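You operate a simulated robot arm through the tools that you are given. There is no shell and no other tool.

You run a simulated robot arm. Do the job below in one go: nothing can be reset, and whatever is moved stays where it is left.

Task
Renew the block in the damp box.
Fine: white block in, grey block out on the shelf, lid back on. Set down upright: grey block.
Where things are to end (x, y in the base frame): grey block within 80 mm of [890, 230].
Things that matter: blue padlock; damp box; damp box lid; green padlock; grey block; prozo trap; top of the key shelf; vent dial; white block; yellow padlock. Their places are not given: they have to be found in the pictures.

The check looks at the end state, three seconds after you hand in, the way a careful person would. Anything else that was tipped, shoved, dropped, spilled or broken makes it a failure. A push-on lid holds only when it is set on centred and level and pressed home; a screw cap is set on level and turned clockwise until tight.

Robot
A 6-joint arm with a two-finger gripper, fixed in place. Base frame: the origin is on the floor under the middle of its stand, x ahead of it, y to its left, z up; the work surface is at about z = 850. Lengths are in mm, angles in degrees, forces in N, time in s.
It reaches about 1572 mm from its shoulder. Its first joint turns from -166.0 to 166.0 degrees. Payload 2.45 kg.
The tool frame sits at the grasp point between the pads (the TCP): z along the fingers, y along the line on which they close. The tips reach 20 mm beyond it. The gripper opens to 140 mm; its body begins 168 mm behind the TCP.
Orientation is that of the tool frame in the base frame, as a unit quaternion [w, x, y, z]. With the fingers straight down and closing along the base's y, the tool's x points along the base's -x, its y along +y and its z along -z.

Tools
- The arm moves only by the tool move_arm. Its argument "series" is a list of rows, each an object (a shift or turn left out is 0, a gripper value left out holds the last) with "travel": the shift along the tool's x, y, z in units of 100 mm (1.0 is 100 mm), a list of three; "rotation": the turn, a rotation vector about the tool's x, y, z in units of 60 degrees (1.0 is 60 degrees), a list of three; "gripper": the closure in counts, from 0 (fully open) to 255 (shut). In form: [{"travel": [tx, ty, tz], "rotation": [rx, ry, rz], "gripper": gripper}, ...]. A call has 1 to 20 rows; each row is the pose to reach, as a shift and turn from the pose commanded when the call began, along the tool's axes at that moment. A call with a number of a shift or a turn outside -1 to 1 is refused whole. Rows are played at 5 a second. More than 50 mm and 8.6 degrees between two rows, or a gripper value outside its range, and nothing of the call is played. Where a pose cannot be reached the arm comes as near as it can. A force on the tool above 90 N (or 10 N above the force at the start of the call, whichever is more), or a blocked arm, ends the call early, and 0.2 s more pass. Each finger travels about 45 mm/s and halts on what it meets, pressing with about 44 N; the grip force reading is that of the motor and also rises with nothing between the fingers. The clock runs only during rows and for 0.2 s after the last one: add rows that repeat a pose to give the fingers time. The reply holds the time, the measured pose of the TCP, the force on the tool along the base axes, the opening and the grip force, in the units named above and with some noise, with the torque about the TCP (base axes, N m) and any sound that the robot's microphone picked up.
- Cameras (640 x 400 px; columns grow to the right, rows downward): "scene" is fixed at [400, -647.8, 1606.9]; the picture's right is [0.71, -0.70, 0.00], its down [-0.48, -0.49, -0.73] and it looks along [0.51, 0.52, -0.69] (base axes); focal length 318 px, centre (320, 200). "wrist" rides on the gripper at [78, 11, -209] in the tool frame; the picture's right is [-0.14, 0.99, 0.00], its down [-0.92, -0.13, -0.37] and it looks along [-0.37, -0.05, 0.93] (tool axes); focal length 280 px, centre (320, 200).
- grab_frame(camera): a new picture of that camera. The clock stands still meanwhile.
- pixel_to_xyz(camera, pixels): for up to 12 pixels [column, row] of the newest picture of that camera ("zoom" is the newest enlarged one), the place [x, y, z] in the base frame of the surface seen there, good to about 3 mm. The clock stands still meanwhile.
- close_up(camera, box): a new picture of the part [left, top, right, bottom] of that camera's present view, enlarged. The clock stands still meanwhile.
- job_done(): hands the job in; it is judged then, once.

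Leave the gripper open and the arm clear of the work at the hand-in unless told otherwise.

The tools are called after "Emit:" as a command line: name --argument value ..., lists and objects as JSON in quotes. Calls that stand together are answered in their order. move_arm: Moves the arm, as the interface text tells. Its arguments: {"type":"object","properties":{"series":{"type":"array"}},"required":["series"]} The other tools are called the same way: grab_frame (camera) takes a picture; pixel_to_xyz (camera, pixels) gives the place of the surface under pixels of a picture; close_up (camera, box) takes an enlarged picture of a part of a camera's view; job_done () hands the job in.

At the start:

```text
clock: 0.0
tool_pos: [804.8, -252.2, 1209.9]
tcp_rot: [0.0, 0.0, 1.0, 0.0]
wrist_force: [-1.3, -0.9, -0.8]
torque: [-0.02, 0.02, -0.01]
finger_gap: 140.0
finger_force: 0.0
```

scene: 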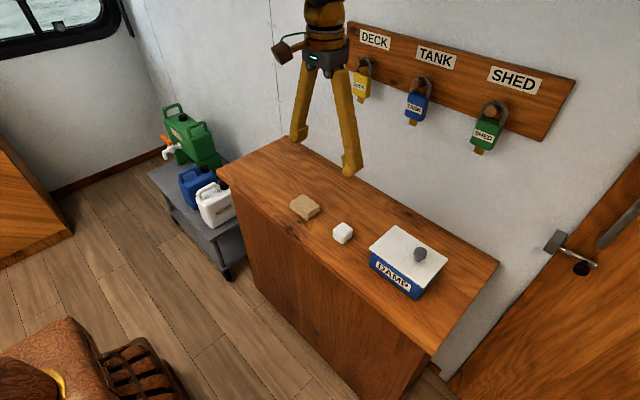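
wrist: 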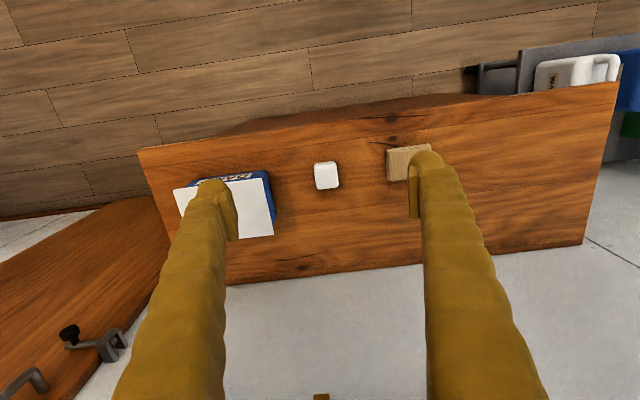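

I see the shelf top with a tan piece near (305,207), a white block near (343,233) and the DAMP box with a lid and knob near (408,260). First I take enlarged pictures of that area.

Emit:
close_up --camera "scene" --box '[270, 170, 470, 310]'

Emit:
close_up --camera "wrist" --box '[140, 100, 460, 300]'

```text
2.86 times, centred on (370, 240) of scene
```

zoom: 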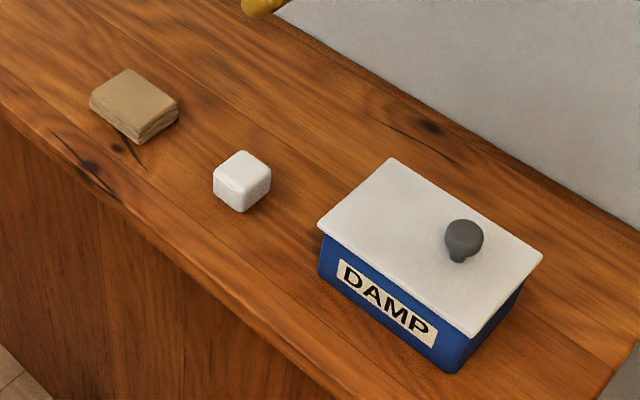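

```text
2.00 times, centred on (300, 200) of wrist
```

zoom: 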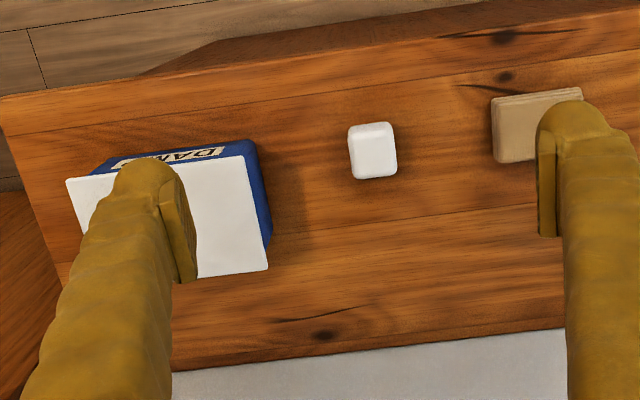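

The newest scene picture is needed for measuring, so I retake it and enlarge the box region before reading the positions.

Emit:
grab_frame --camera "scene"

Emit:
close_up --camera "scene" --box '[270, 170, 470, 310]'

```text
taken
```

scene: 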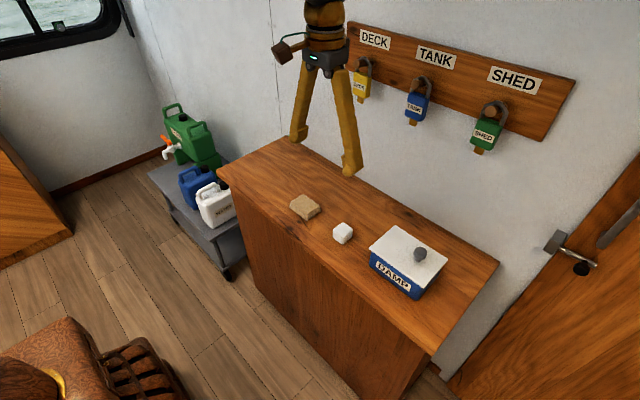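

```text
2.86 times, centred on (370, 240) of scene
```

zoom: 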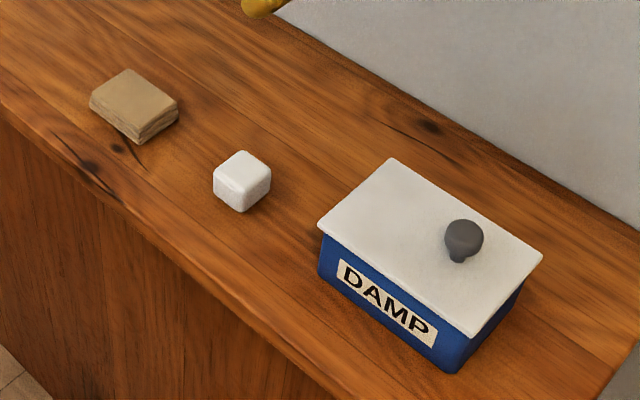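

Now I read the places of the lid corners, knob, white block and tan piece in the zoom, and the shelf corners in the scene.

Emit:
pixel_to_xyz --camera "zoom" --pixels '[[391, 162], [322, 228], [470, 332], [539, 258], [464, 232], [455, 258], [242, 162], [240, 200], [222, 180], [264, 175], [446, 366], [322, 270]]'

Emit:
pixel_to_xyz --camera "scene" --pixels '[[222, 170], [280, 140], [494, 263], [431, 350], [305, 201], [293, 207], [306, 217], [320, 208], [268, 170], [350, 170], [300, 140], [440, 200]]'

```text
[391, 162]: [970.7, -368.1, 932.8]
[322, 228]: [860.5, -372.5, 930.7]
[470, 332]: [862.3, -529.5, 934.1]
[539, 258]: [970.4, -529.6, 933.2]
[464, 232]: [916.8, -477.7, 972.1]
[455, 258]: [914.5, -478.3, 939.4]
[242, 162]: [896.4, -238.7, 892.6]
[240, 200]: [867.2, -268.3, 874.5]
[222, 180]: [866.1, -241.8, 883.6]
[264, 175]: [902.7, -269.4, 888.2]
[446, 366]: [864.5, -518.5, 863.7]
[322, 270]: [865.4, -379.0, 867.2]
```

```text
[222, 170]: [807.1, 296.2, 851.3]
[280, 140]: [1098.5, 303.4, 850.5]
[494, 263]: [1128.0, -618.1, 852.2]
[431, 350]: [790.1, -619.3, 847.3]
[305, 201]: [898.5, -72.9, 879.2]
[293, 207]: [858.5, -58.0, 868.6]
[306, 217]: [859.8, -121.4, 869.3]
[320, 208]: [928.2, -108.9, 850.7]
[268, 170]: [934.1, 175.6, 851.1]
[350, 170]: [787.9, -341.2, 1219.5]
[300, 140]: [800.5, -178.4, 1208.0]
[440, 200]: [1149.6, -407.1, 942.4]
```

The lid spans about x 860–971, y −530 to −368, with its top at z≈932; the grey knob sits off-centre near (918,−476). It might be a vent dial, so I want a closer look. I move the arm over the box while staying high.

Emit:
move_arm --series '[{"travel": [-0.15, -0.25, 0]}, {"travel": [-0.3, -0.5, 0]}, {"travel": [-0.45, -0.75, 0.1]}, {"travel": [-0.6, -0.98, 0.3]}, {"travel": [-0.6, -0.98, 0.3]}]'

Emit:
move_arm --series '[{"travel": [0, -0.25, 0.2]}, {"travel": [0, -0.5, 0.4]}, {"travel": [0, -0.75, 0.6]}, {"travel": [0, -0.98, 0.8]}, {"travel": [0, -0.98, 0.8]}]'

Emit:
grab_frame --camera "wrist"

Emit:
grab_frame --camera "scene"

```text
clock: 1.2
tool_pos: [864.4, -350.1, 1178.1]
tcp_rot: [0.001, 0.0, 1.0, 0.0]
wrist_force: [0.1, -0.2, 0.1]
torque: [-0.02, 0.0, 0.03]
finger_gap: 139.9
finger_force: 0.1
```

```text
clock: 2.4
tool_pos: [864.0, -446.7, 1098.8]
tcp_rot: [0.0, 0.0, 1.0, 0.0]
wrist_force: [-0.4, 0.5, -0.3]
torque: [-0.03, -0.01, 0.03]
finger_gap: 140.0
finger_force: 0.0
```

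```text
taken
```

wrist: 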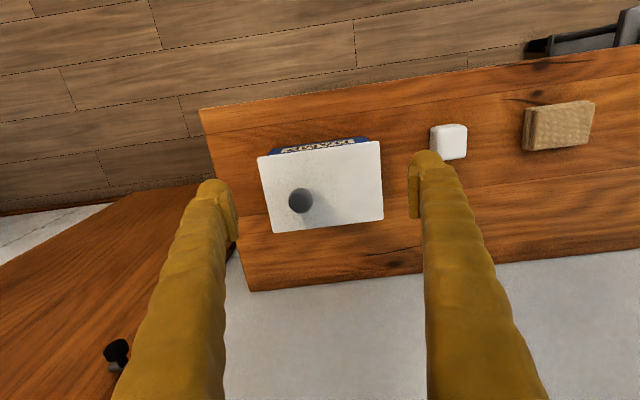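

```text
taken
```

scene: 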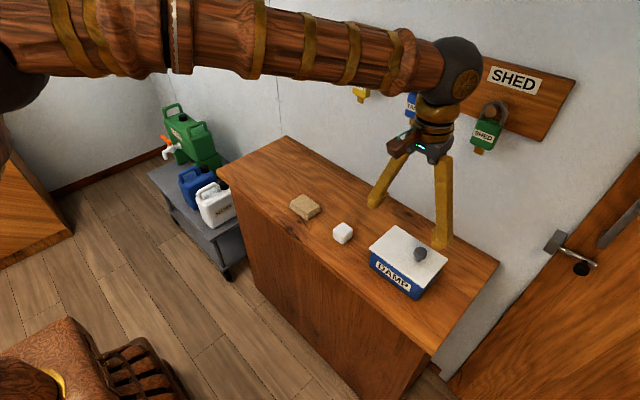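

The lid with the dark knob is at (320,185) in the wrist view. I enlarge it, and look for the vent dial.

Emit:
close_up --camera "wrist" --box '[230, 120, 410, 240]'

Emit:
close_up --camera "scene" --box '[350, 210, 470, 310]'

Emit:
close_up --camera "scene" --box '[440, 40, 640, 300]'

```text
3.33 times, centred on (320, 180) of wrist
```

zoom: 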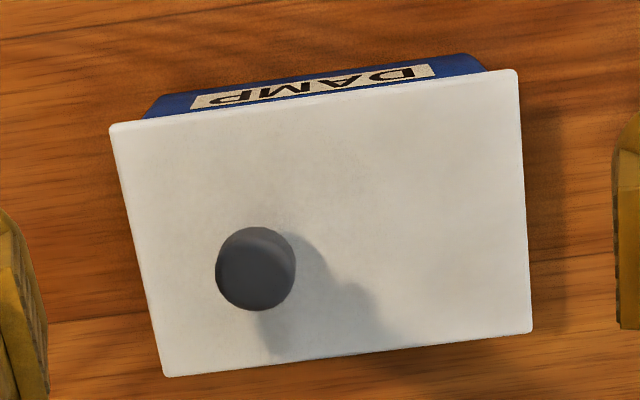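

```text
4.00 times, centred on (410, 260) of scene
```

zoom: 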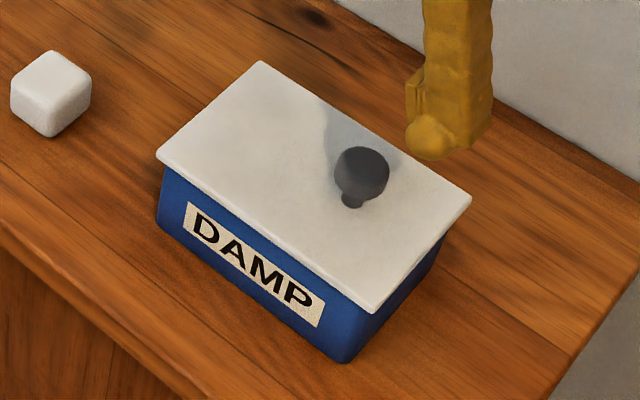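

```text
1.54 times, centred on (540, 170) of scene
```

zoom: 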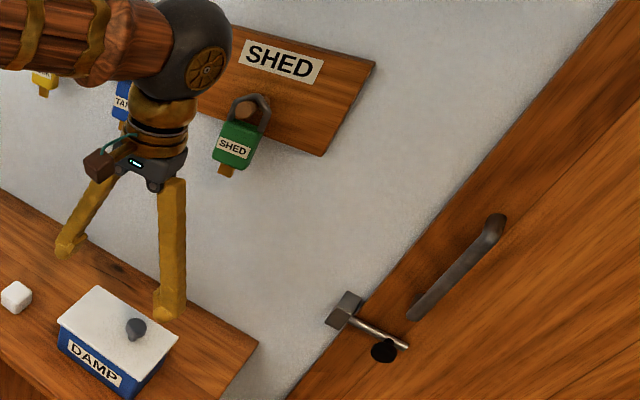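

The knob is a round bulb on a narrow stem. I want to know whether there is another dial on the back or ends of the box. Before moving near the wall, I measure the padlocks and board in the scene picture.

Emit:
pixel_to_xyz --camera "scene" --pixels '[[360, 95], [411, 105], [484, 133], [478, 151], [495, 105], [570, 85], [540, 138], [560, 240], [590, 262], [581, 268], [420, 255], [411, 248]]'

Emit:
move_arm --series '[{"rotation": [0, 0, 0.125]}, {"rotation": [0, 0, 0.25]}, {"rotation": [0, 0, 0.375]}, {"rotation": [0, 0, 0.5]}, {"rotation": [0, 0, 0.625]}, {"rotation": [0, 0, 0.75]}, {"rotation": [0, 0, 0.75]}]'

Emit:
move_arm --series '[{"rotation": [0, 0, 0.125]}, {"rotation": [0, 0, 0.25]}, {"rotation": [0, 0, 0.375]}, {"rotation": [0, 0, 0.5]}, {"rotation": [0, 0, 0.625]}, {"rotation": [0, 0, 0.75]}, {"rotation": [0, 0, 0.75]}]'

Emit:
grab_frame --camera "wrist"

Emit:
grab_frame --camera "scene"

```text
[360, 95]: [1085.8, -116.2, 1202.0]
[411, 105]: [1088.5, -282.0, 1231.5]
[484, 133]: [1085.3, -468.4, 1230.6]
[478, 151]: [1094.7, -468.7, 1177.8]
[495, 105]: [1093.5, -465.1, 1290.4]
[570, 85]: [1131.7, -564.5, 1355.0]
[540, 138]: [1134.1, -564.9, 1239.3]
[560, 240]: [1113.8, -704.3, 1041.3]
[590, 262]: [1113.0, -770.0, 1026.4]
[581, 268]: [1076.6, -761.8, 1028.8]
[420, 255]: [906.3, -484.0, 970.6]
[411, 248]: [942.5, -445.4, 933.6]
```

```text
clock: 4.0
tool_pos: [864.3, -446.7, 1099.2]
tcp_rot: [0.0, 0.384, 0.923, 0.0]
wrist_force: [0.1, 0.6, -0.1]
torque: [-0.01, 0.0, -0.03]
finger_gap: 140.0
finger_force: 0.1
```

```text
clock: 5.6
tool_pos: [865.2, -447.2, 1100.4]
tcp_rot: [0.0, 0.707, 0.707, 0.0]
wrist_force: [0.2, 0.0, 0.6]
torque: [0.01, -0.02, 0.01]
finger_gap: 139.9
finger_force: 0.1
```

```text
taken
```

wrist: 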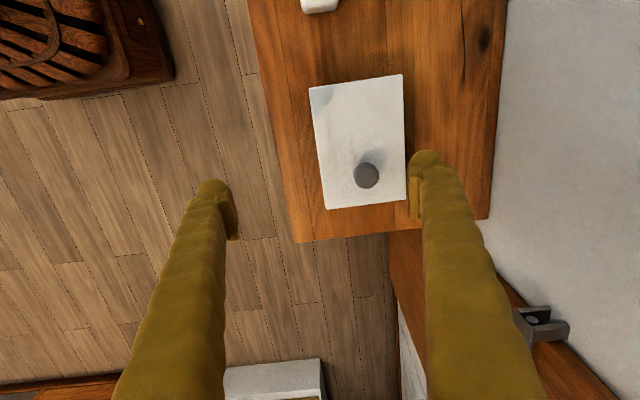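

```text
taken
```

scene: 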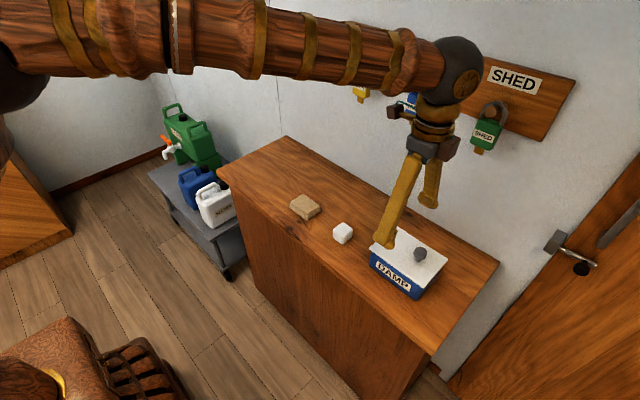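

The padlocks hang at x≈1085 and above z≈1175, so I must stay clear of them. With the gripper narrowed, I shift the arm towards the wall by about 105 mm so the camera can look down past the lid's far edge.

Emit:
move_arm --series '[{"gripper": 165}, {"gripper": 165}, {"gripper": 165}, {"gripper": 165}, {"travel": [0, 0.2, 0]}, {"travel": [0, 0.45, 0]}, {"travel": [0, 0.7, 0]}, {"travel": [0, 0.9, 0]}, {"travel": [0, 1.0, 0]}, {"travel": [0, 1.0, 0]}]'

Emit:
grab_frame --camera "wrist"

Emit:
close_up --camera "wrist" --box '[180, 40, 400, 240]'

```text
clock: 7.8
tool_pos: [965.9, -447.9, 1098.1]
tcp_rot: [0.0, 0.707, 0.707, 0.0]
wrist_force: [0.6, -0.4, 0.2]
torque: [0.02, 0.0, 0.03]
finger_gap: 49.4
finger_force: 0.1
```

```text
taken
```

wrist: 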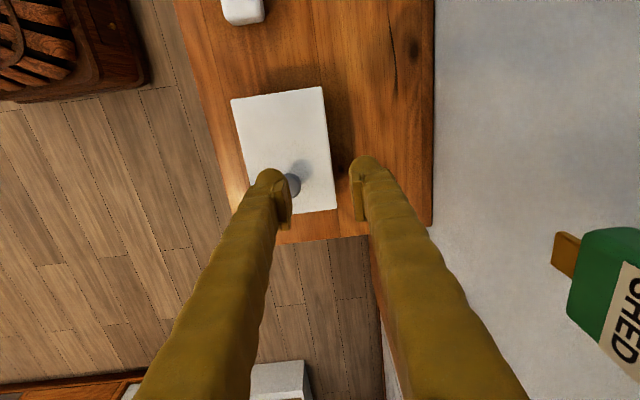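

```text
2.00 times, centred on (290, 140) of wrist
```

zoom: 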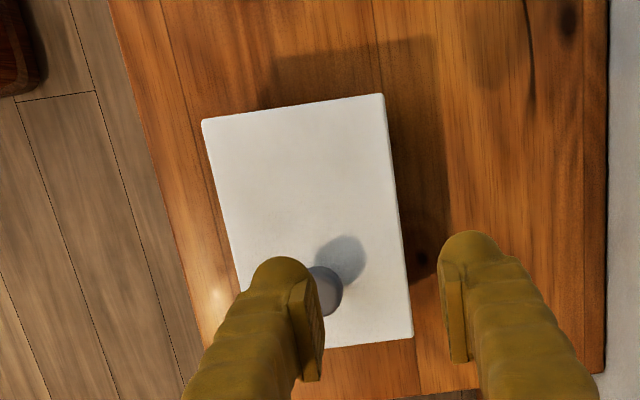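

Nothing sticks out at the back of the box, so the dark knob on the lid may itself be the vent dial. I'll leave it alone and lift the lid by its long edges (about 111 mm wide). I read the lid corners from this view.

Emit:
pixel_to_xyz --camera "zoom" --pixels '[[206, 124], [380, 98], [408, 333], [300, 215], [330, 290], [390, 200], [383, 130], [222, 190], [404, 300], [445, 210]]'

Emit:
close_up --camera "scene" --box '[365, 220, 455, 305]'

```text
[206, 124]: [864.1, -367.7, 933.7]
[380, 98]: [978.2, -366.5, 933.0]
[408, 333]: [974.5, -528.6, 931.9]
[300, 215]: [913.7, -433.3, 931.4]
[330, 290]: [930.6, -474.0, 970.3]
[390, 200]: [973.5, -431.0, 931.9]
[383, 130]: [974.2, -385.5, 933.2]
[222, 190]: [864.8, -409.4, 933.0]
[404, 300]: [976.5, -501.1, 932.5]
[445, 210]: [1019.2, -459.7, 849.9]
```

```text
4.71 times, centred on (410, 262) of scene
```

zoom: 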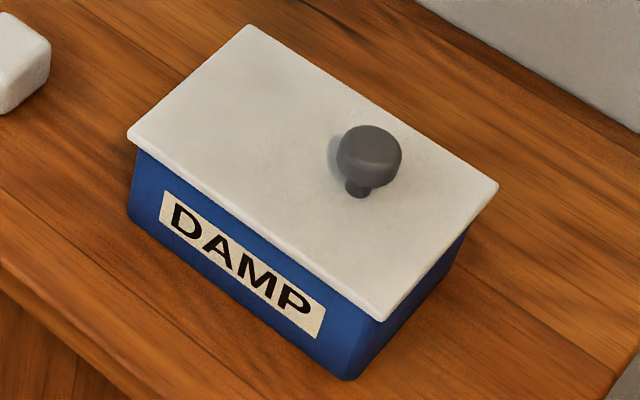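

I check the lid's edge thickness and the box face just under it in this zoom.

Emit:
pixel_to_xyz --camera "zoom" --pixels '[[255, 238], [255, 244], [255, 248], [255, 252], [255, 256], [255, 262], [255, 268], [340, 380], [150, 155], [370, 130], [358, 192], [430, 270]]'

```text
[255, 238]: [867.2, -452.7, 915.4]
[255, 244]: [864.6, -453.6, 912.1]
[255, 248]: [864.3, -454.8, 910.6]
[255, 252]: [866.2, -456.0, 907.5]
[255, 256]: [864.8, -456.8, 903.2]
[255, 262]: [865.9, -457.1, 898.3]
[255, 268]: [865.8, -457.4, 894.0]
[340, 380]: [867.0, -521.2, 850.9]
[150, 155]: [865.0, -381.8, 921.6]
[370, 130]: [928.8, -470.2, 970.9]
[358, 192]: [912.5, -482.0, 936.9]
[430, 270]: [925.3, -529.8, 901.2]
```

Those pixels fall on the box face already; the lid edge is higher, so I sample rows 205–236.

Emit:
pixel_to_xyz --camera "zoom" --pixels '[[255, 206], [255, 210], [255, 213], [255, 216], [255, 219], [255, 222], [255, 225], [255, 228], [255, 231], [255, 234], [400, 300], [470, 225]]'

```text
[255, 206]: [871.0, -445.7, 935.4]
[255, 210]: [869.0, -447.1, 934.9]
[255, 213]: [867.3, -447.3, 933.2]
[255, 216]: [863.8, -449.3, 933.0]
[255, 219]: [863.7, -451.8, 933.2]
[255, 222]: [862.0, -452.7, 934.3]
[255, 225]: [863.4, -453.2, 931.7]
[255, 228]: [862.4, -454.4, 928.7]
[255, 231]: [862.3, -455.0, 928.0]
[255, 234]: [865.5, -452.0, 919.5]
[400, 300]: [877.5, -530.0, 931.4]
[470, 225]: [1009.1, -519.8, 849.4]
```

The lid edge runs from about z 926 to 933 and overhangs the box by about 4 mm; the lid centre is about (918,−449). I open fully, centre over the lid with the fingers closing along base x, and descend partway.

Emit:
move_arm --series '[{"travel": [0, -0.12, 0], "gripper": 0}, {"travel": [0, -0.24, 0]}, {"travel": [0, -0.36, 0]}, {"travel": [-0.03, -0.48, 0]}, {"travel": [-0.03, -0.48, 0]}, {"travel": [-0.03, -0.48, 0]}, {"travel": [-0.03, -0.48, 0]}, {"travel": [-0.03, -0.48, 0]}, {"travel": [-0.03, -0.48, 0.2]}, {"travel": [-0.03, -0.48, 0.4]}, {"travel": [-0.03, -0.48, 0.6]}, {"travel": [-0.03, -0.48, 0.8]}, {"travel": [-0.03, -0.48, 1.0]}, {"travel": [-0.03, -0.48, 1.0]}]'

Emit:
grab_frame --camera "wrist"

Emit:
close_up --camera "wrist" --box '[200, 60, 440, 260]'

Emit:
close_up --camera "scene" --box '[340, 180, 480, 310]'

```text
clock: 10.8
tool_pos: [916.7, -448.5, 999.6]
tcp_rot: [0.0, 0.707, 0.707, 0.0]
wrist_force: [0.1, -0.2, 0.1]
torque: [-0.01, 0.01, -0.01]
finger_gap: 139.8
finger_force: 0.0
```

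```text
taken
```

wrist: 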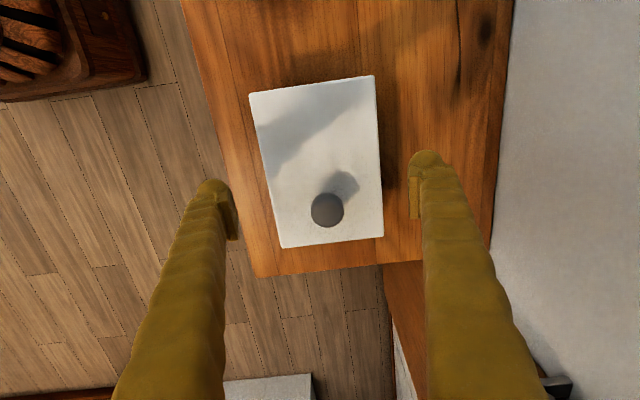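

```text
2.00 times, centred on (320, 160) of wrist
```

zoom: 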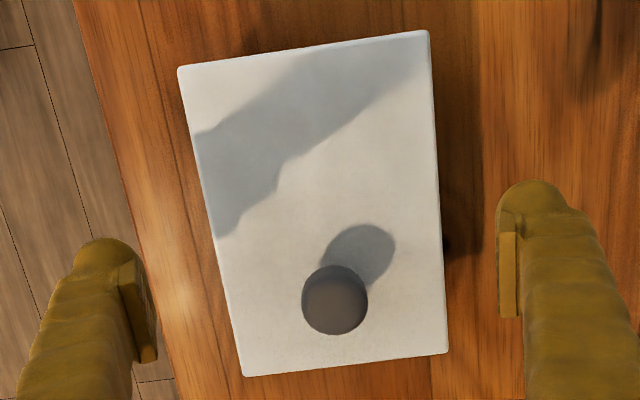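

```text
3.08 times, centred on (410, 245) of scene
```

zoom: 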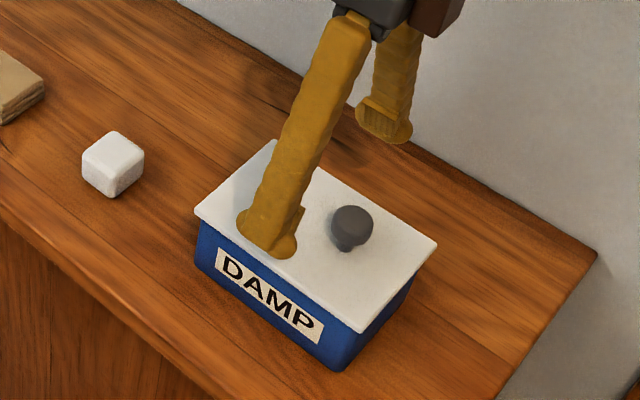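

The fingers straddle the lid with room on both sides. I lower another 55 mm so the tips reach just to the lid's edge level, and then compare the gaps.

Emit:
move_arm --series '[{"travel": [0, 0, 0.15]}, {"travel": [0, 0, 0.3]}, {"travel": [0, 0, 0.42]}, {"travel": [0, 0, 0.5]}, {"travel": [0, 0, 0.55]}, {"travel": [0, 0, 0.55]}]'

Emit:
grab_frame --camera "wrist"

Emit:
close_up --camera "wrist" --box '[200, 80, 440, 280]'

Emit:
close_up --camera "scene" --box '[350, 200, 470, 310]'

```text
clock: 12.2
tool_pos: [916.8, -449.4, 944.0]
tcp_rot: [0.0, 0.707, 0.707, 0.0]
wrist_force: [-0.9, -0.1, 0.4]
torque: [-0.01, -0.03, 0.04]
finger_gap: 140.1
finger_force: 0.0
```

```text
taken
```

wrist: 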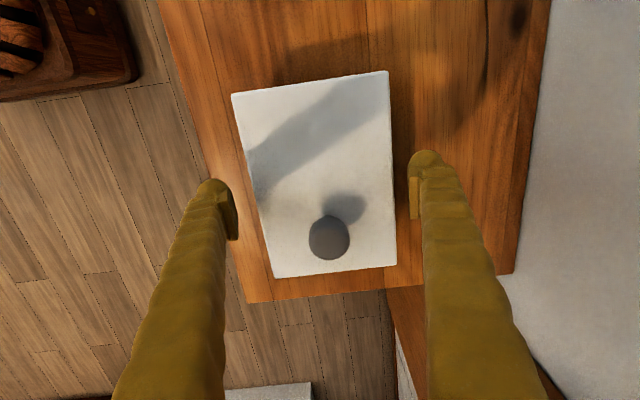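

```text
2.00 times, centred on (320, 180) of wrist
```

zoom: 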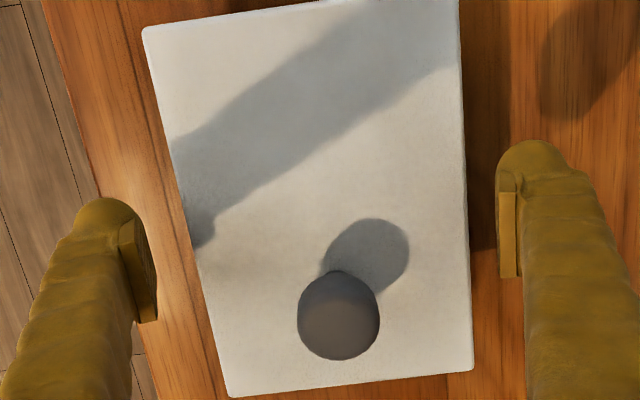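

```text
3.64 times, centred on (410, 255) of scene
```

zoom: 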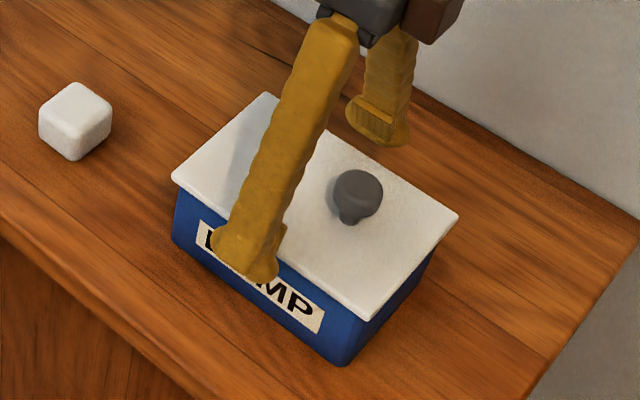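

The gaps look similar on both sides. I read the pad faces and the lid edges at the level of the fingers to check the centring.

Emit:
pixel_to_xyz --camera "wrist" --pixels '[[236, 236], [233, 215], [412, 214], [412, 190], [255, 180], [258, 195], [262, 215], [391, 180], [392, 200], [393, 220], [388, 200], [266, 215]]'

```text
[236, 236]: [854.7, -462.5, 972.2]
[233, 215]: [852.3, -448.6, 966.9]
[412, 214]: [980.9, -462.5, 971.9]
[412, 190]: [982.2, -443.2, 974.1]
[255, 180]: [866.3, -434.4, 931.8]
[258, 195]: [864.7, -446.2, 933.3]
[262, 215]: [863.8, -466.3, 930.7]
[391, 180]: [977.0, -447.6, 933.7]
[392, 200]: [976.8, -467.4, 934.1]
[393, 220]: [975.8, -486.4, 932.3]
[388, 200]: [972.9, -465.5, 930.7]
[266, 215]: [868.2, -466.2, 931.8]
```

The lid centre reads about x=919.5 while the fingers are centred on about 917.5. I shift 2 mm in +x, narrow the fingers to about 118 mm and check again.

Emit:
move_arm --series '[{"travel": [0, 0.02, 0]}, {"travel": [0, 0.02, 0], "gripper": 20}, {"travel": [0, 0.02, 0], "gripper": 38}, {"travel": [0, 0.02, 0], "gripper": 38}, {"travel": [0, 0.02, 0], "gripper": 38}]'

Emit:
grab_frame --camera "wrist"

Emit:
close_up --camera "wrist" --box '[220, 130, 420, 250]'

```text
clock: 13.4
tool_pos: [919.2, -449.7, 944.0]
tcp_rot: [0.002, 0.707, 0.707, 0.0]
wrist_force: [-0.6, 0.6, 0.2]
torque: [0.02, -0.01, 0.01]
finger_gap: 119.2
finger_force: 0.1
```

```text
taken
```

wrist: 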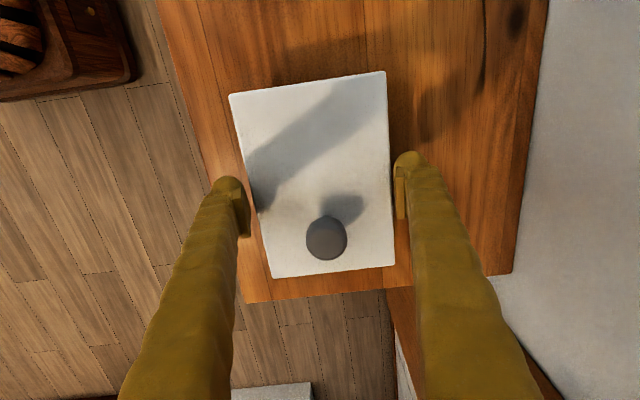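

```text
3.20 times, centred on (320, 190) of wrist
```

zoom: 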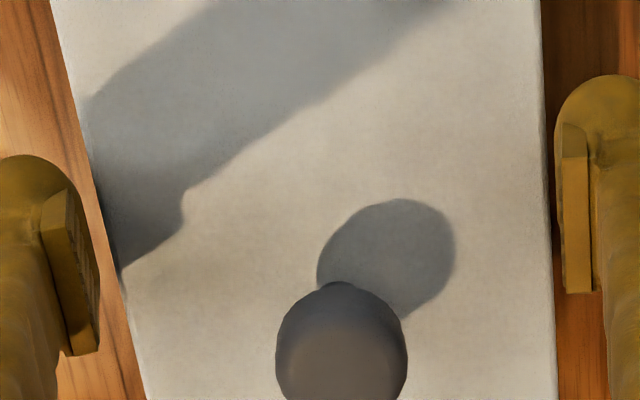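

The finger faces look slightly splayed and the right gap looks smaller than the left. I read points on both pad faces and both lid edges in this zoom to see the shape.

Emit:
pixel_to_xyz --camera "zoom" --pixels '[[92, 300], [96, 340], [80, 230], [70, 200], [70, 320], [562, 180], [562, 240], [576, 150], [576, 280], [560, 130], [108, 250], [547, 220]]'

```text
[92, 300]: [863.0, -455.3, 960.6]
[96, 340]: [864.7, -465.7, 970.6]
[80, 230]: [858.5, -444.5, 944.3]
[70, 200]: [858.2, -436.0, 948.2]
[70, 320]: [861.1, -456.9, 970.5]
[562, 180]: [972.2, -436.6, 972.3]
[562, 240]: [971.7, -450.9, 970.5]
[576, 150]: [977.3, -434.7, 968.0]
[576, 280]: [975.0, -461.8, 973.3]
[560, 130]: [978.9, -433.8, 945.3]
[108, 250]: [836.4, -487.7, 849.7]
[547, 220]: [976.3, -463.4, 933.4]
```

Centring needs about 1.5 mm more in +x. The ribbed pad plate seems to end a little above the tips, so I lower 6 mm to have the lid edge on the plate, then close gently on the lid edges.

Emit:
move_arm --series '[{"travel": [0, 0.015, 0.03]}, {"travel": [0, 0.015, 0.06]}, {"travel": [0, 0.015, 0.06], "gripper": 46}, {"travel": [0, 0.015, 0.06], "gripper": 54}, {"travel": [0, 0.015, 0.06], "gripper": 62}, {"travel": [0, 0.015, 0.06], "gripper": 75}, {"travel": [0, 0.015, 0.06], "gripper": 90}, {"travel": [0, 0.015, 0.06], "gripper": 90}, {"travel": [0, 0.015, 0.06], "gripper": 90}]'

Emit:
grab_frame --camera "wrist"

Emit:
close_up --camera "wrist" --box '[220, 130, 420, 250]'

Emit:
close_up --camera "scene" --box '[350, 200, 470, 310]'

```text
clock: 14.9
tool_pos: [920.3, -451.5, 951.2]
tcp_rot: [0.004, 0.707, 0.707, 0.001]
wrist_force: [-25.3, 2.2, 75.7]
torque: [0.2, 3.72, -0.11]
finger_gap: 80.8
finger_force: 21.7
stopped in row 7: the force on the tool passed its limit at 95 N (the readings are from after the stop); the commanded pose is now the measured one
```

```text
taken
```

wrist: 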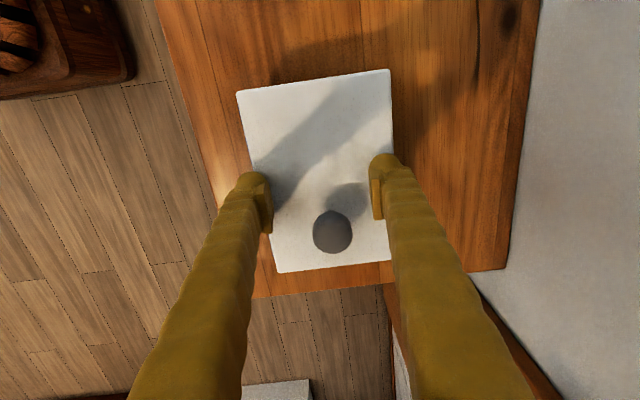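

```text
3.20 times, centred on (320, 190) of wrist
```

zoom: 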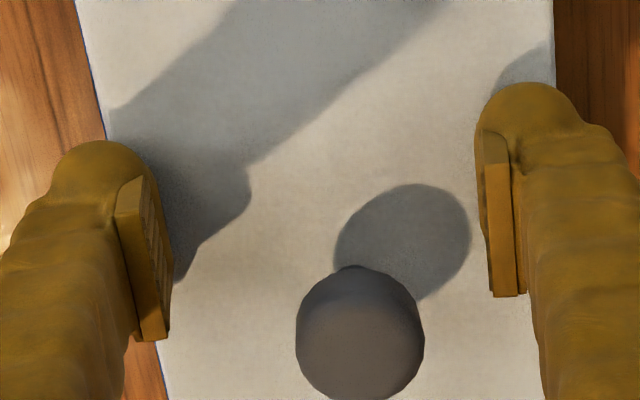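

```text
3.64 times, centred on (410, 255) of scene
```

zoom: 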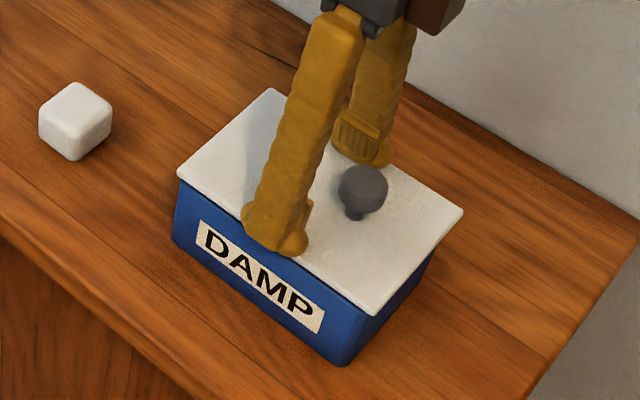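

The fingers cammed up onto the lid top instead of holding its edges (75 N downward now, gap 81). I lift straight up at once to relieve the force, then check the lid and box.

Emit:
move_arm --series '[{"travel": [0, 0, -0.05]}, {"travel": [0, 0, -0.15]}, {"travel": [0, 0, -0.3]}, {"travel": [0, 0, -0.5]}, {"travel": [0, 0, -0.5]}]'

Emit:
grab_frame --camera "wrist"

Emit:
close_up --camera "scene" --box '[365, 220, 455, 305]'

```text
clock: 16.1
tool_pos: [920.6, -451.0, 992.0]
tcp_rot: [0.002, 0.708, 0.706, 0.001]
wrist_force: [0.6, -0.5, 0.1]
torque: [0.01, -0.01, 0.02]
finger_gap: 90.8
finger_force: 0.3
```

```text
taken
```

wrist: 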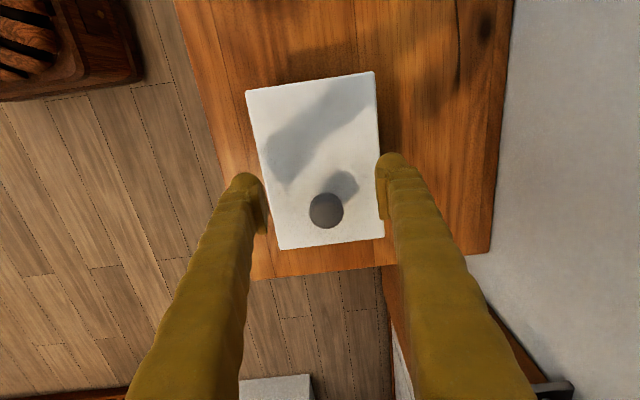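

```text
4.71 times, centred on (410, 262) of scene
```

zoom: 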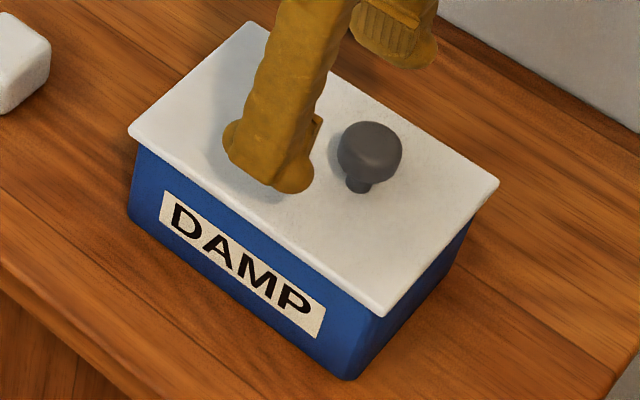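

The box and lid stayed in place. To understand how the finger tips are shaped, I enlarge the far finger's inner face in the scene view (around pixel (410,215)).

Emit:
close_up --camera "scene" --box '[390, 200, 440, 270]'

```text
5.71 times, centred on (415, 235) of scene
```

zoom: 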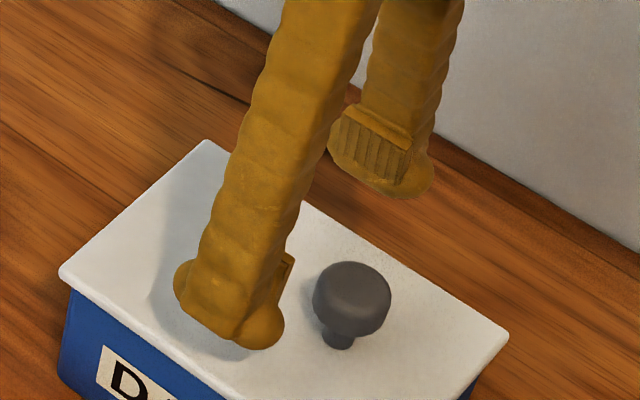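

I read points on the far pad plate: its top, bottom and the foot below it.

Emit:
pixel_to_xyz --camera "zoom" --pixels '[[350, 112], [380, 130], [405, 150], [378, 145], [375, 155], [373, 163], [371, 170], [372, 178], [380, 185], [385, 192], [340, 150], [400, 180]]'

```text
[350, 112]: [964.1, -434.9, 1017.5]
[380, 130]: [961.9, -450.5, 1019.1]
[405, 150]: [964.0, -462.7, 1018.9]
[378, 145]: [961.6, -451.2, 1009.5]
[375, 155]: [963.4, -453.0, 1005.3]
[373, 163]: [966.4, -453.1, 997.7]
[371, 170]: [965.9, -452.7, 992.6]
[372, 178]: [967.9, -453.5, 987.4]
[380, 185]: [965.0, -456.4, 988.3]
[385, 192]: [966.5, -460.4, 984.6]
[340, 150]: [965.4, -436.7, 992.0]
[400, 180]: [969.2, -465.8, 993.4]
```

The ribbed plate spans roughly from TCP level up to 27 mm above it; below TCP there is only a rounded foot, which is why the lid edge cammed out. I'll grip again with the TCP below the lid edge (TCP z≈921), so the edge lies on the plate. First I re-measure the lid's long edges in the wrist picture.

Emit:
pixel_to_xyz --camera "wrist" --pixels '[[249, 110], [256, 150], [275, 230], [374, 100], [379, 150], [381, 225], [376, 100], [247, 110], [327, 212], [350, 190], [300, 90], [330, 244]]'

Emit:
move_arm --series '[{"gripper": 60}, {"gripper": 30}, {"gripper": 0}, {"gripper": 0}, {"gripper": 0}, {"gripper": 0}]'

Emit:
close_up --camera "wrist" --box '[220, 60, 420, 260]'

```text
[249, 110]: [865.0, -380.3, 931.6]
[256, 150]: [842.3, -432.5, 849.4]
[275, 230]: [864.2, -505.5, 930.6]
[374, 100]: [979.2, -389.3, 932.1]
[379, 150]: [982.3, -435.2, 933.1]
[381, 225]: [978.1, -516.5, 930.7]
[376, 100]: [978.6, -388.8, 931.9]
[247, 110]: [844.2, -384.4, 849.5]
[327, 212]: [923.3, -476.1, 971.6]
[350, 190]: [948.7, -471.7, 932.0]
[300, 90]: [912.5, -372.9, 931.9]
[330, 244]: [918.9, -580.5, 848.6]
```

```text
clock: 17.5
tool_pos: [920.4, -450.7, 992.9]
tcp_rot: [0.001, 0.707, 0.707, 0.001]
wrist_force: [-0.7, -0.1, -0.2]
torque: [-0.01, 0.0, 0.0]
finger_gap: 140.1
finger_force: 0.0
```

```text
2.00 times, centred on (320, 160) of wrist
```

zoom: 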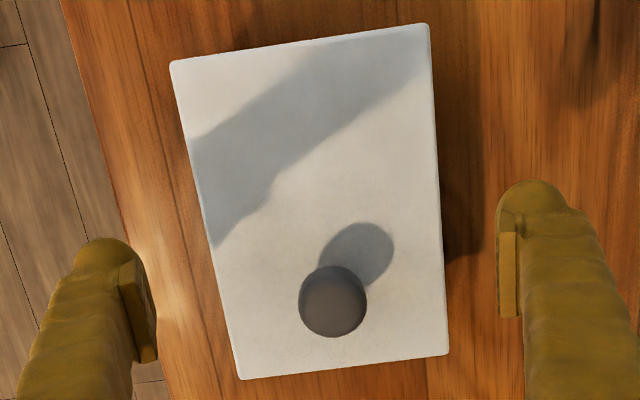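

The lid now reads x≈865–979 (centre about 922). I shift 2 mm in +x, go down to TCP z≈921 with fingers wide open, and check the gaps.

Emit:
move_arm --series '[{"travel": [0, 0.02, 0.15]}, {"travel": [0, 0.02, 0.3]}, {"travel": [0, 0.02, 0.45]}, {"travel": [0, 0.02, 0.58]}, {"travel": [0, 0.02, 0.66]}, {"travel": [0, 0.02, 0.72]}, {"travel": [0, 0.02, 0.72], "gripper": 20}, {"travel": [0, 0.02, 0.72], "gripper": 30}, {"travel": [0, 0.02, 0.72], "gripper": 30}, {"travel": [0, 0.02, 0.72], "gripper": 30}]'

Emit:
grab_frame --camera "wrist"

Emit:
close_up --camera "wrist" --box '[220, 130, 420, 250]'

Emit:
close_up --camera "scene" --box '[365, 220, 455, 305]'

```text
clock: 19.7
tool_pos: [923.3, -450.6, 921.9]
tcp_rot: [0.003, 0.707, 0.707, 0.001]
wrist_force: [-0.2, -0.5, -0.5]
torque: [-0.02, -0.03, 0.0]
finger_gap: 123.7
finger_force: 0.4
```

```text
taken
```

wrist: 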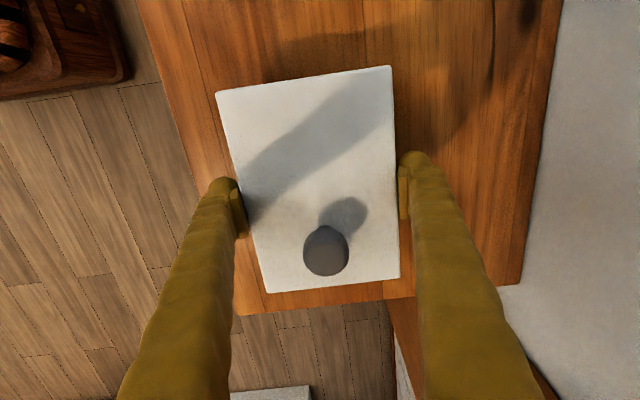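

```text
3.20 times, centred on (320, 190) of wrist
```

zoom: 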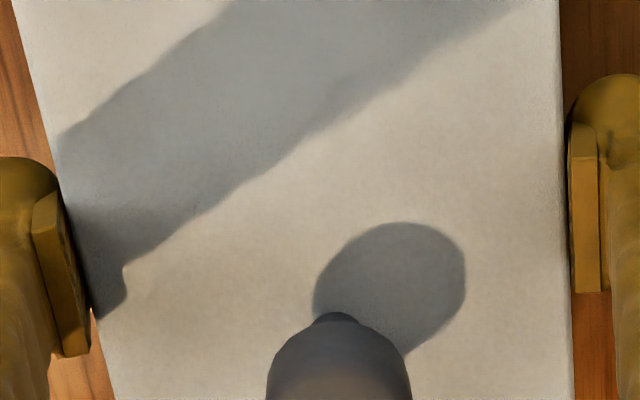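

```text
4.71 times, centred on (410, 262) of scene
```

zoom: 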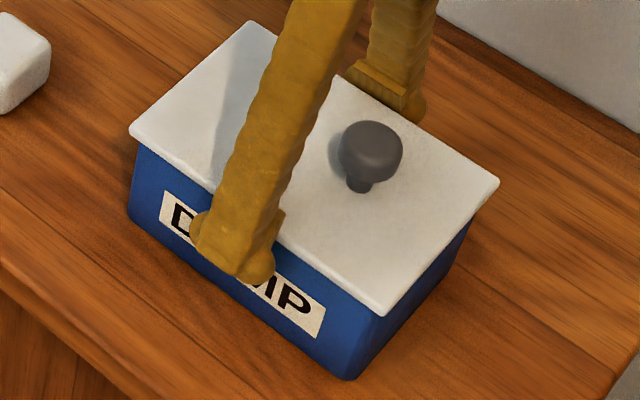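

Both pads now sit just outside the lid edges with the edge at plate height. I close in small steps and stop at a modest closing command, watching the force.

Emit:
move_arm --series '[{"gripper": 38}, {"gripper": 44}, {"gripper": 48}, {"gripper": 52}, {"gripper": 56}, {"gripper": 56}, {"gripper": 56}]'

Emit:
grab_frame --camera "wrist"

Emit:
close_up --camera "scene" --box '[365, 220, 455, 305]'

```text
clock: 21.3
tool_pos: [923.8, -451.7, 921.6]
tcp_rot: [0.003, 0.708, 0.707, 0.002]
wrist_force: [0.2, -0.4, 2.9]
torque: [0.03, 0.03, 0.06]
finger_gap: 121.6
finger_force: 43.5
```

```text
taken
```

wrist: 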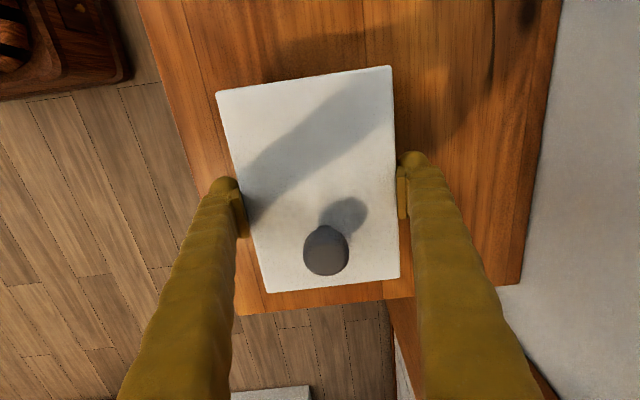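

```text
4.71 times, centred on (410, 262) of scene
```

zoom: 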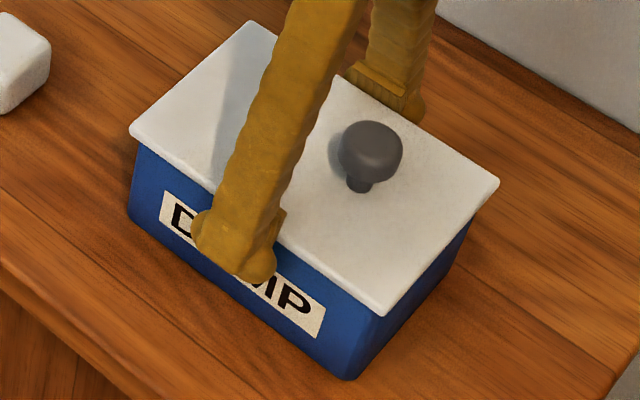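

The grip is holding: gap 121.6 at the TCP with 43.5 N and almost no vertical force. I lift slowly by 12 mm and check whether the lid comes off evenly.

Emit:
move_arm --series '[{"travel": [0, 0, -0.01]}, {"travel": [0, 0, -0.02]}, {"travel": [0, 0, -0.03]}, {"travel": [0, 0, -0.04]}, {"travel": [0, 0, -0.05]}, {"travel": [0, 0, -0.06]}, {"travel": [0, 0, -0.08]}, {"travel": [0, 0, -0.1]}, {"travel": [0, 0, -0.12]}, {"travel": [0, 0, -0.12]}]'

Emit:
grab_frame --camera "wrist"

Emit:
close_up --camera "scene" --box '[365, 220, 455, 305]'

```text
clock: 23.5
tool_pos: [923.3, -450.7, 932.2]
tcp_rot: [0.002, 0.707, 0.707, 0.001]
wrist_force: [0.6, 0.6, -1.6]
torque: [0.05, 0.03, 0.02]
finger_gap: 121.1
finger_force: 43.3
```

```text
taken
```

wrist: 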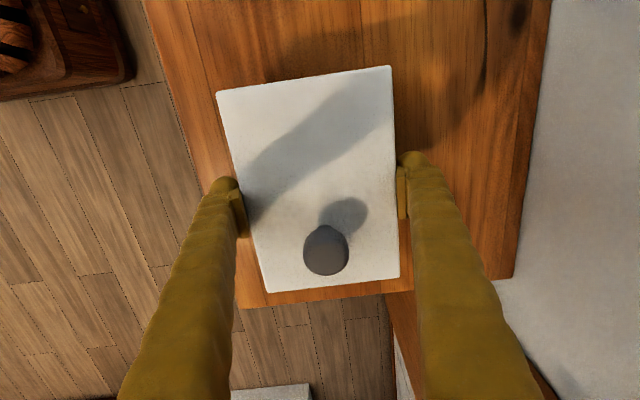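

```text
4.71 times, centred on (410, 262) of scene
```

zoom: 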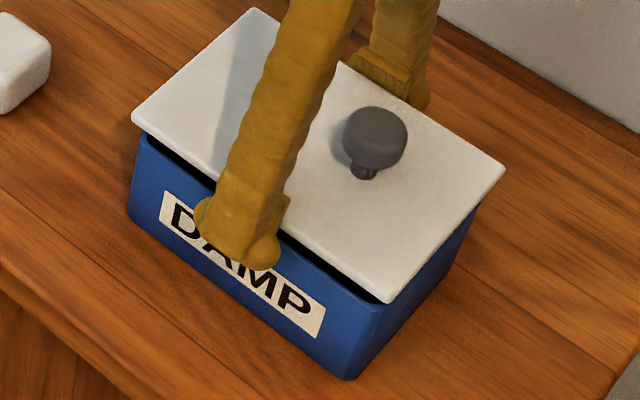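

The lid came off level and the box stayed put. I lift another 80 mm and look at the underside of the lid and inside the box.

Emit:
move_arm --series '[{"travel": [0, 0, -0.1]}, {"travel": [0, 0, -0.22]}, {"travel": [0, 0, -0.36]}, {"travel": [0, 0, -0.5]}, {"travel": [0, 0, -0.65]}, {"travel": [0, 0, -0.8]}, {"travel": [0, 0, -0.8]}]'

Emit:
grab_frame --camera "wrist"

Emit:
close_up --camera "scene" --box '[365, 200, 455, 305]'

```text
clock: 25.1
tool_pos: [923.6, -450.4, 1013.6]
tcp_rot: [0.003, 0.707, 0.707, 0.002]
wrist_force: [1.1, 0.0, -0.4]
torque: [0.0, 0.01, -0.03]
finger_gap: 121.3
finger_force: 44.0
```

```text
taken
```

wrist: 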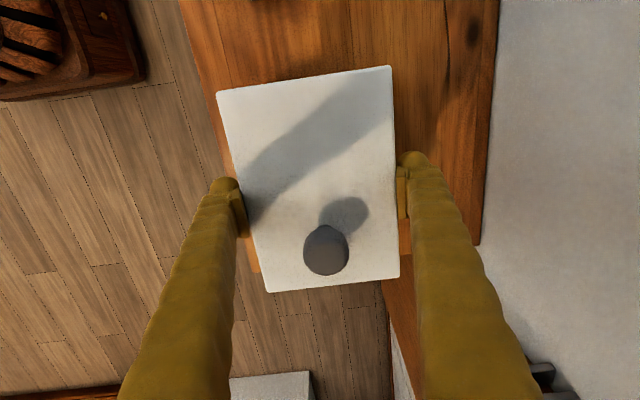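

```text
3.81 times, centred on (410, 252) of scene
```

zoom: 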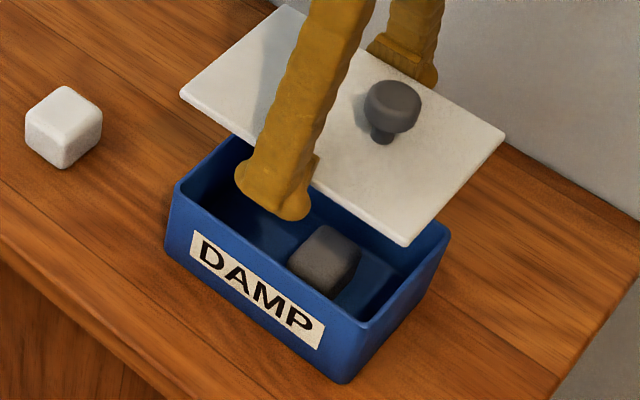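

The box is open with the grey block inside near zoom (325,258), and the lid hangs level in the grip. Fingers stick out about 24 mm below the lid, so I can't lay it flat on the open shelf and regrip it there. Plan: rest the lid loosely back on the box, regrip 50 mm towards its +y end, and then park it with that end overhanging the shelf's front edge. First I measure the front edge and the free shelf area.

Emit:
grab_frame --camera "scene"

Emit:
close_up --camera "scene" --box '[210, 140, 350, 260]'

Emit:
pixel_to_xyz --camera "zoom" --pixels '[[60, 180], [100, 200], [140, 222], [200, 255], [260, 290], [320, 330], [100, 170], [200, 200], [300, 150], [380, 210], [440, 200], [480, 190]]'

```text
taken
```

scene: 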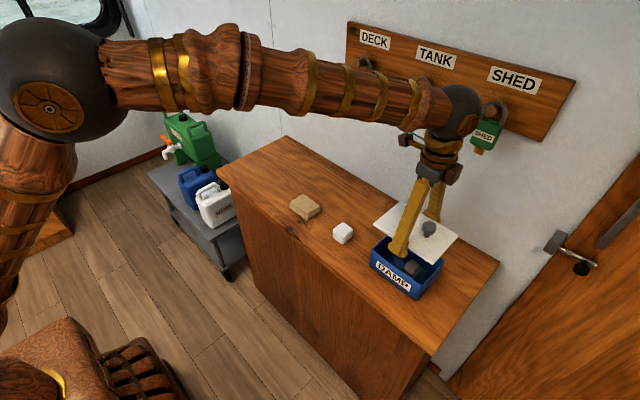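

```text
3.33 times, centred on (280, 200) of scene
```

zoom: 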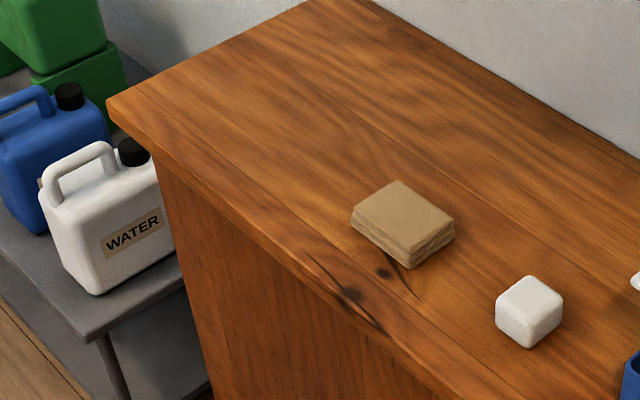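

```text
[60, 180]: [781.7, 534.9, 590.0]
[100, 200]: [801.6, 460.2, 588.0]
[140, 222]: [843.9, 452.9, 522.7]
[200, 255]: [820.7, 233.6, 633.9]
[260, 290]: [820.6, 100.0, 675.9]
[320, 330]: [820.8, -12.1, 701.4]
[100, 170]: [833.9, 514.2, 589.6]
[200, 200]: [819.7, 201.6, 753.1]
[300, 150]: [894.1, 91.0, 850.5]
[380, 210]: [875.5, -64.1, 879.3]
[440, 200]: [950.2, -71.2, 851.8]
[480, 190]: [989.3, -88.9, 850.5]
```

I sample just along the top's front edge to locate it.

Emit:
pixel_to_xyz --camera "zoom" --pixels '[[150, 130], [160, 150], [170, 150], [200, 175], [200, 180], [210, 180], [230, 205], [240, 205], [270, 230], [280, 240], [300, 250], [310, 265]]'

```text
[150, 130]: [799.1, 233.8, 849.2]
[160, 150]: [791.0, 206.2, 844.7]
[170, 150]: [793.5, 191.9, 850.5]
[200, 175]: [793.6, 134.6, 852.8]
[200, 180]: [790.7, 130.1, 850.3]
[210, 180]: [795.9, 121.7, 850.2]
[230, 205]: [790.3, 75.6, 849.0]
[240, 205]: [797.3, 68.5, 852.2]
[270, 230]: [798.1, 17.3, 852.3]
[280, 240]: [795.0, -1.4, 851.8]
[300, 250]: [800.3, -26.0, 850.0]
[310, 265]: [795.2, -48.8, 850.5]
```

The front edge is at x≈790. Now I lower the lid back onto the box, leaving it about 3 mm short of its old height, and open the fingers gently.

Emit:
move_arm --series '[{"travel": [0, 0, 0.2]}, {"travel": [0, 0, 0.4]}, {"travel": [0, 0, 0.55]}, {"travel": [0, 0, 0.68]}, {"travel": [0, 0, 0.76]}, {"travel": [0, 0, 0.82]}, {"travel": [0, 0, 0.86]}, {"travel": [0, 0, 0.88]}, {"travel": [0, 0, 0.89]}, {"travel": [0, 0, 0.89]}]'

Emit:
close_up --camera "scene" --box '[365, 220, 455, 305]'

```text
clock: 27.3
tool_pos: [923.8, -451.2, 923.7]
tcp_rot: [0.002, 0.707, 0.707, 0.001]
wrist_force: [-0.6, 0.1, -1.4]
torque: [0.01, -0.02, -0.01]
finger_gap: 120.9
finger_force: 44.0
```

```text
4.71 times, centred on (410, 262) of scene
```

zoom: 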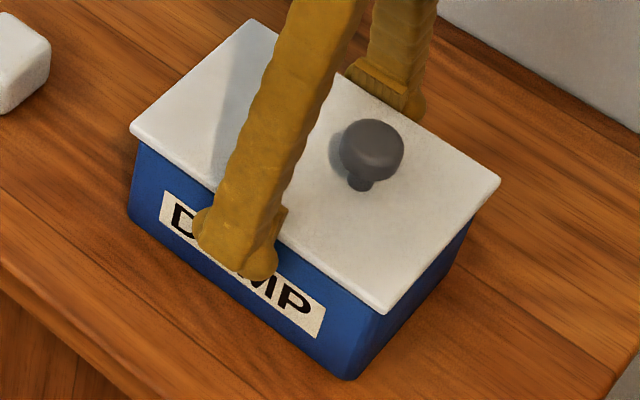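

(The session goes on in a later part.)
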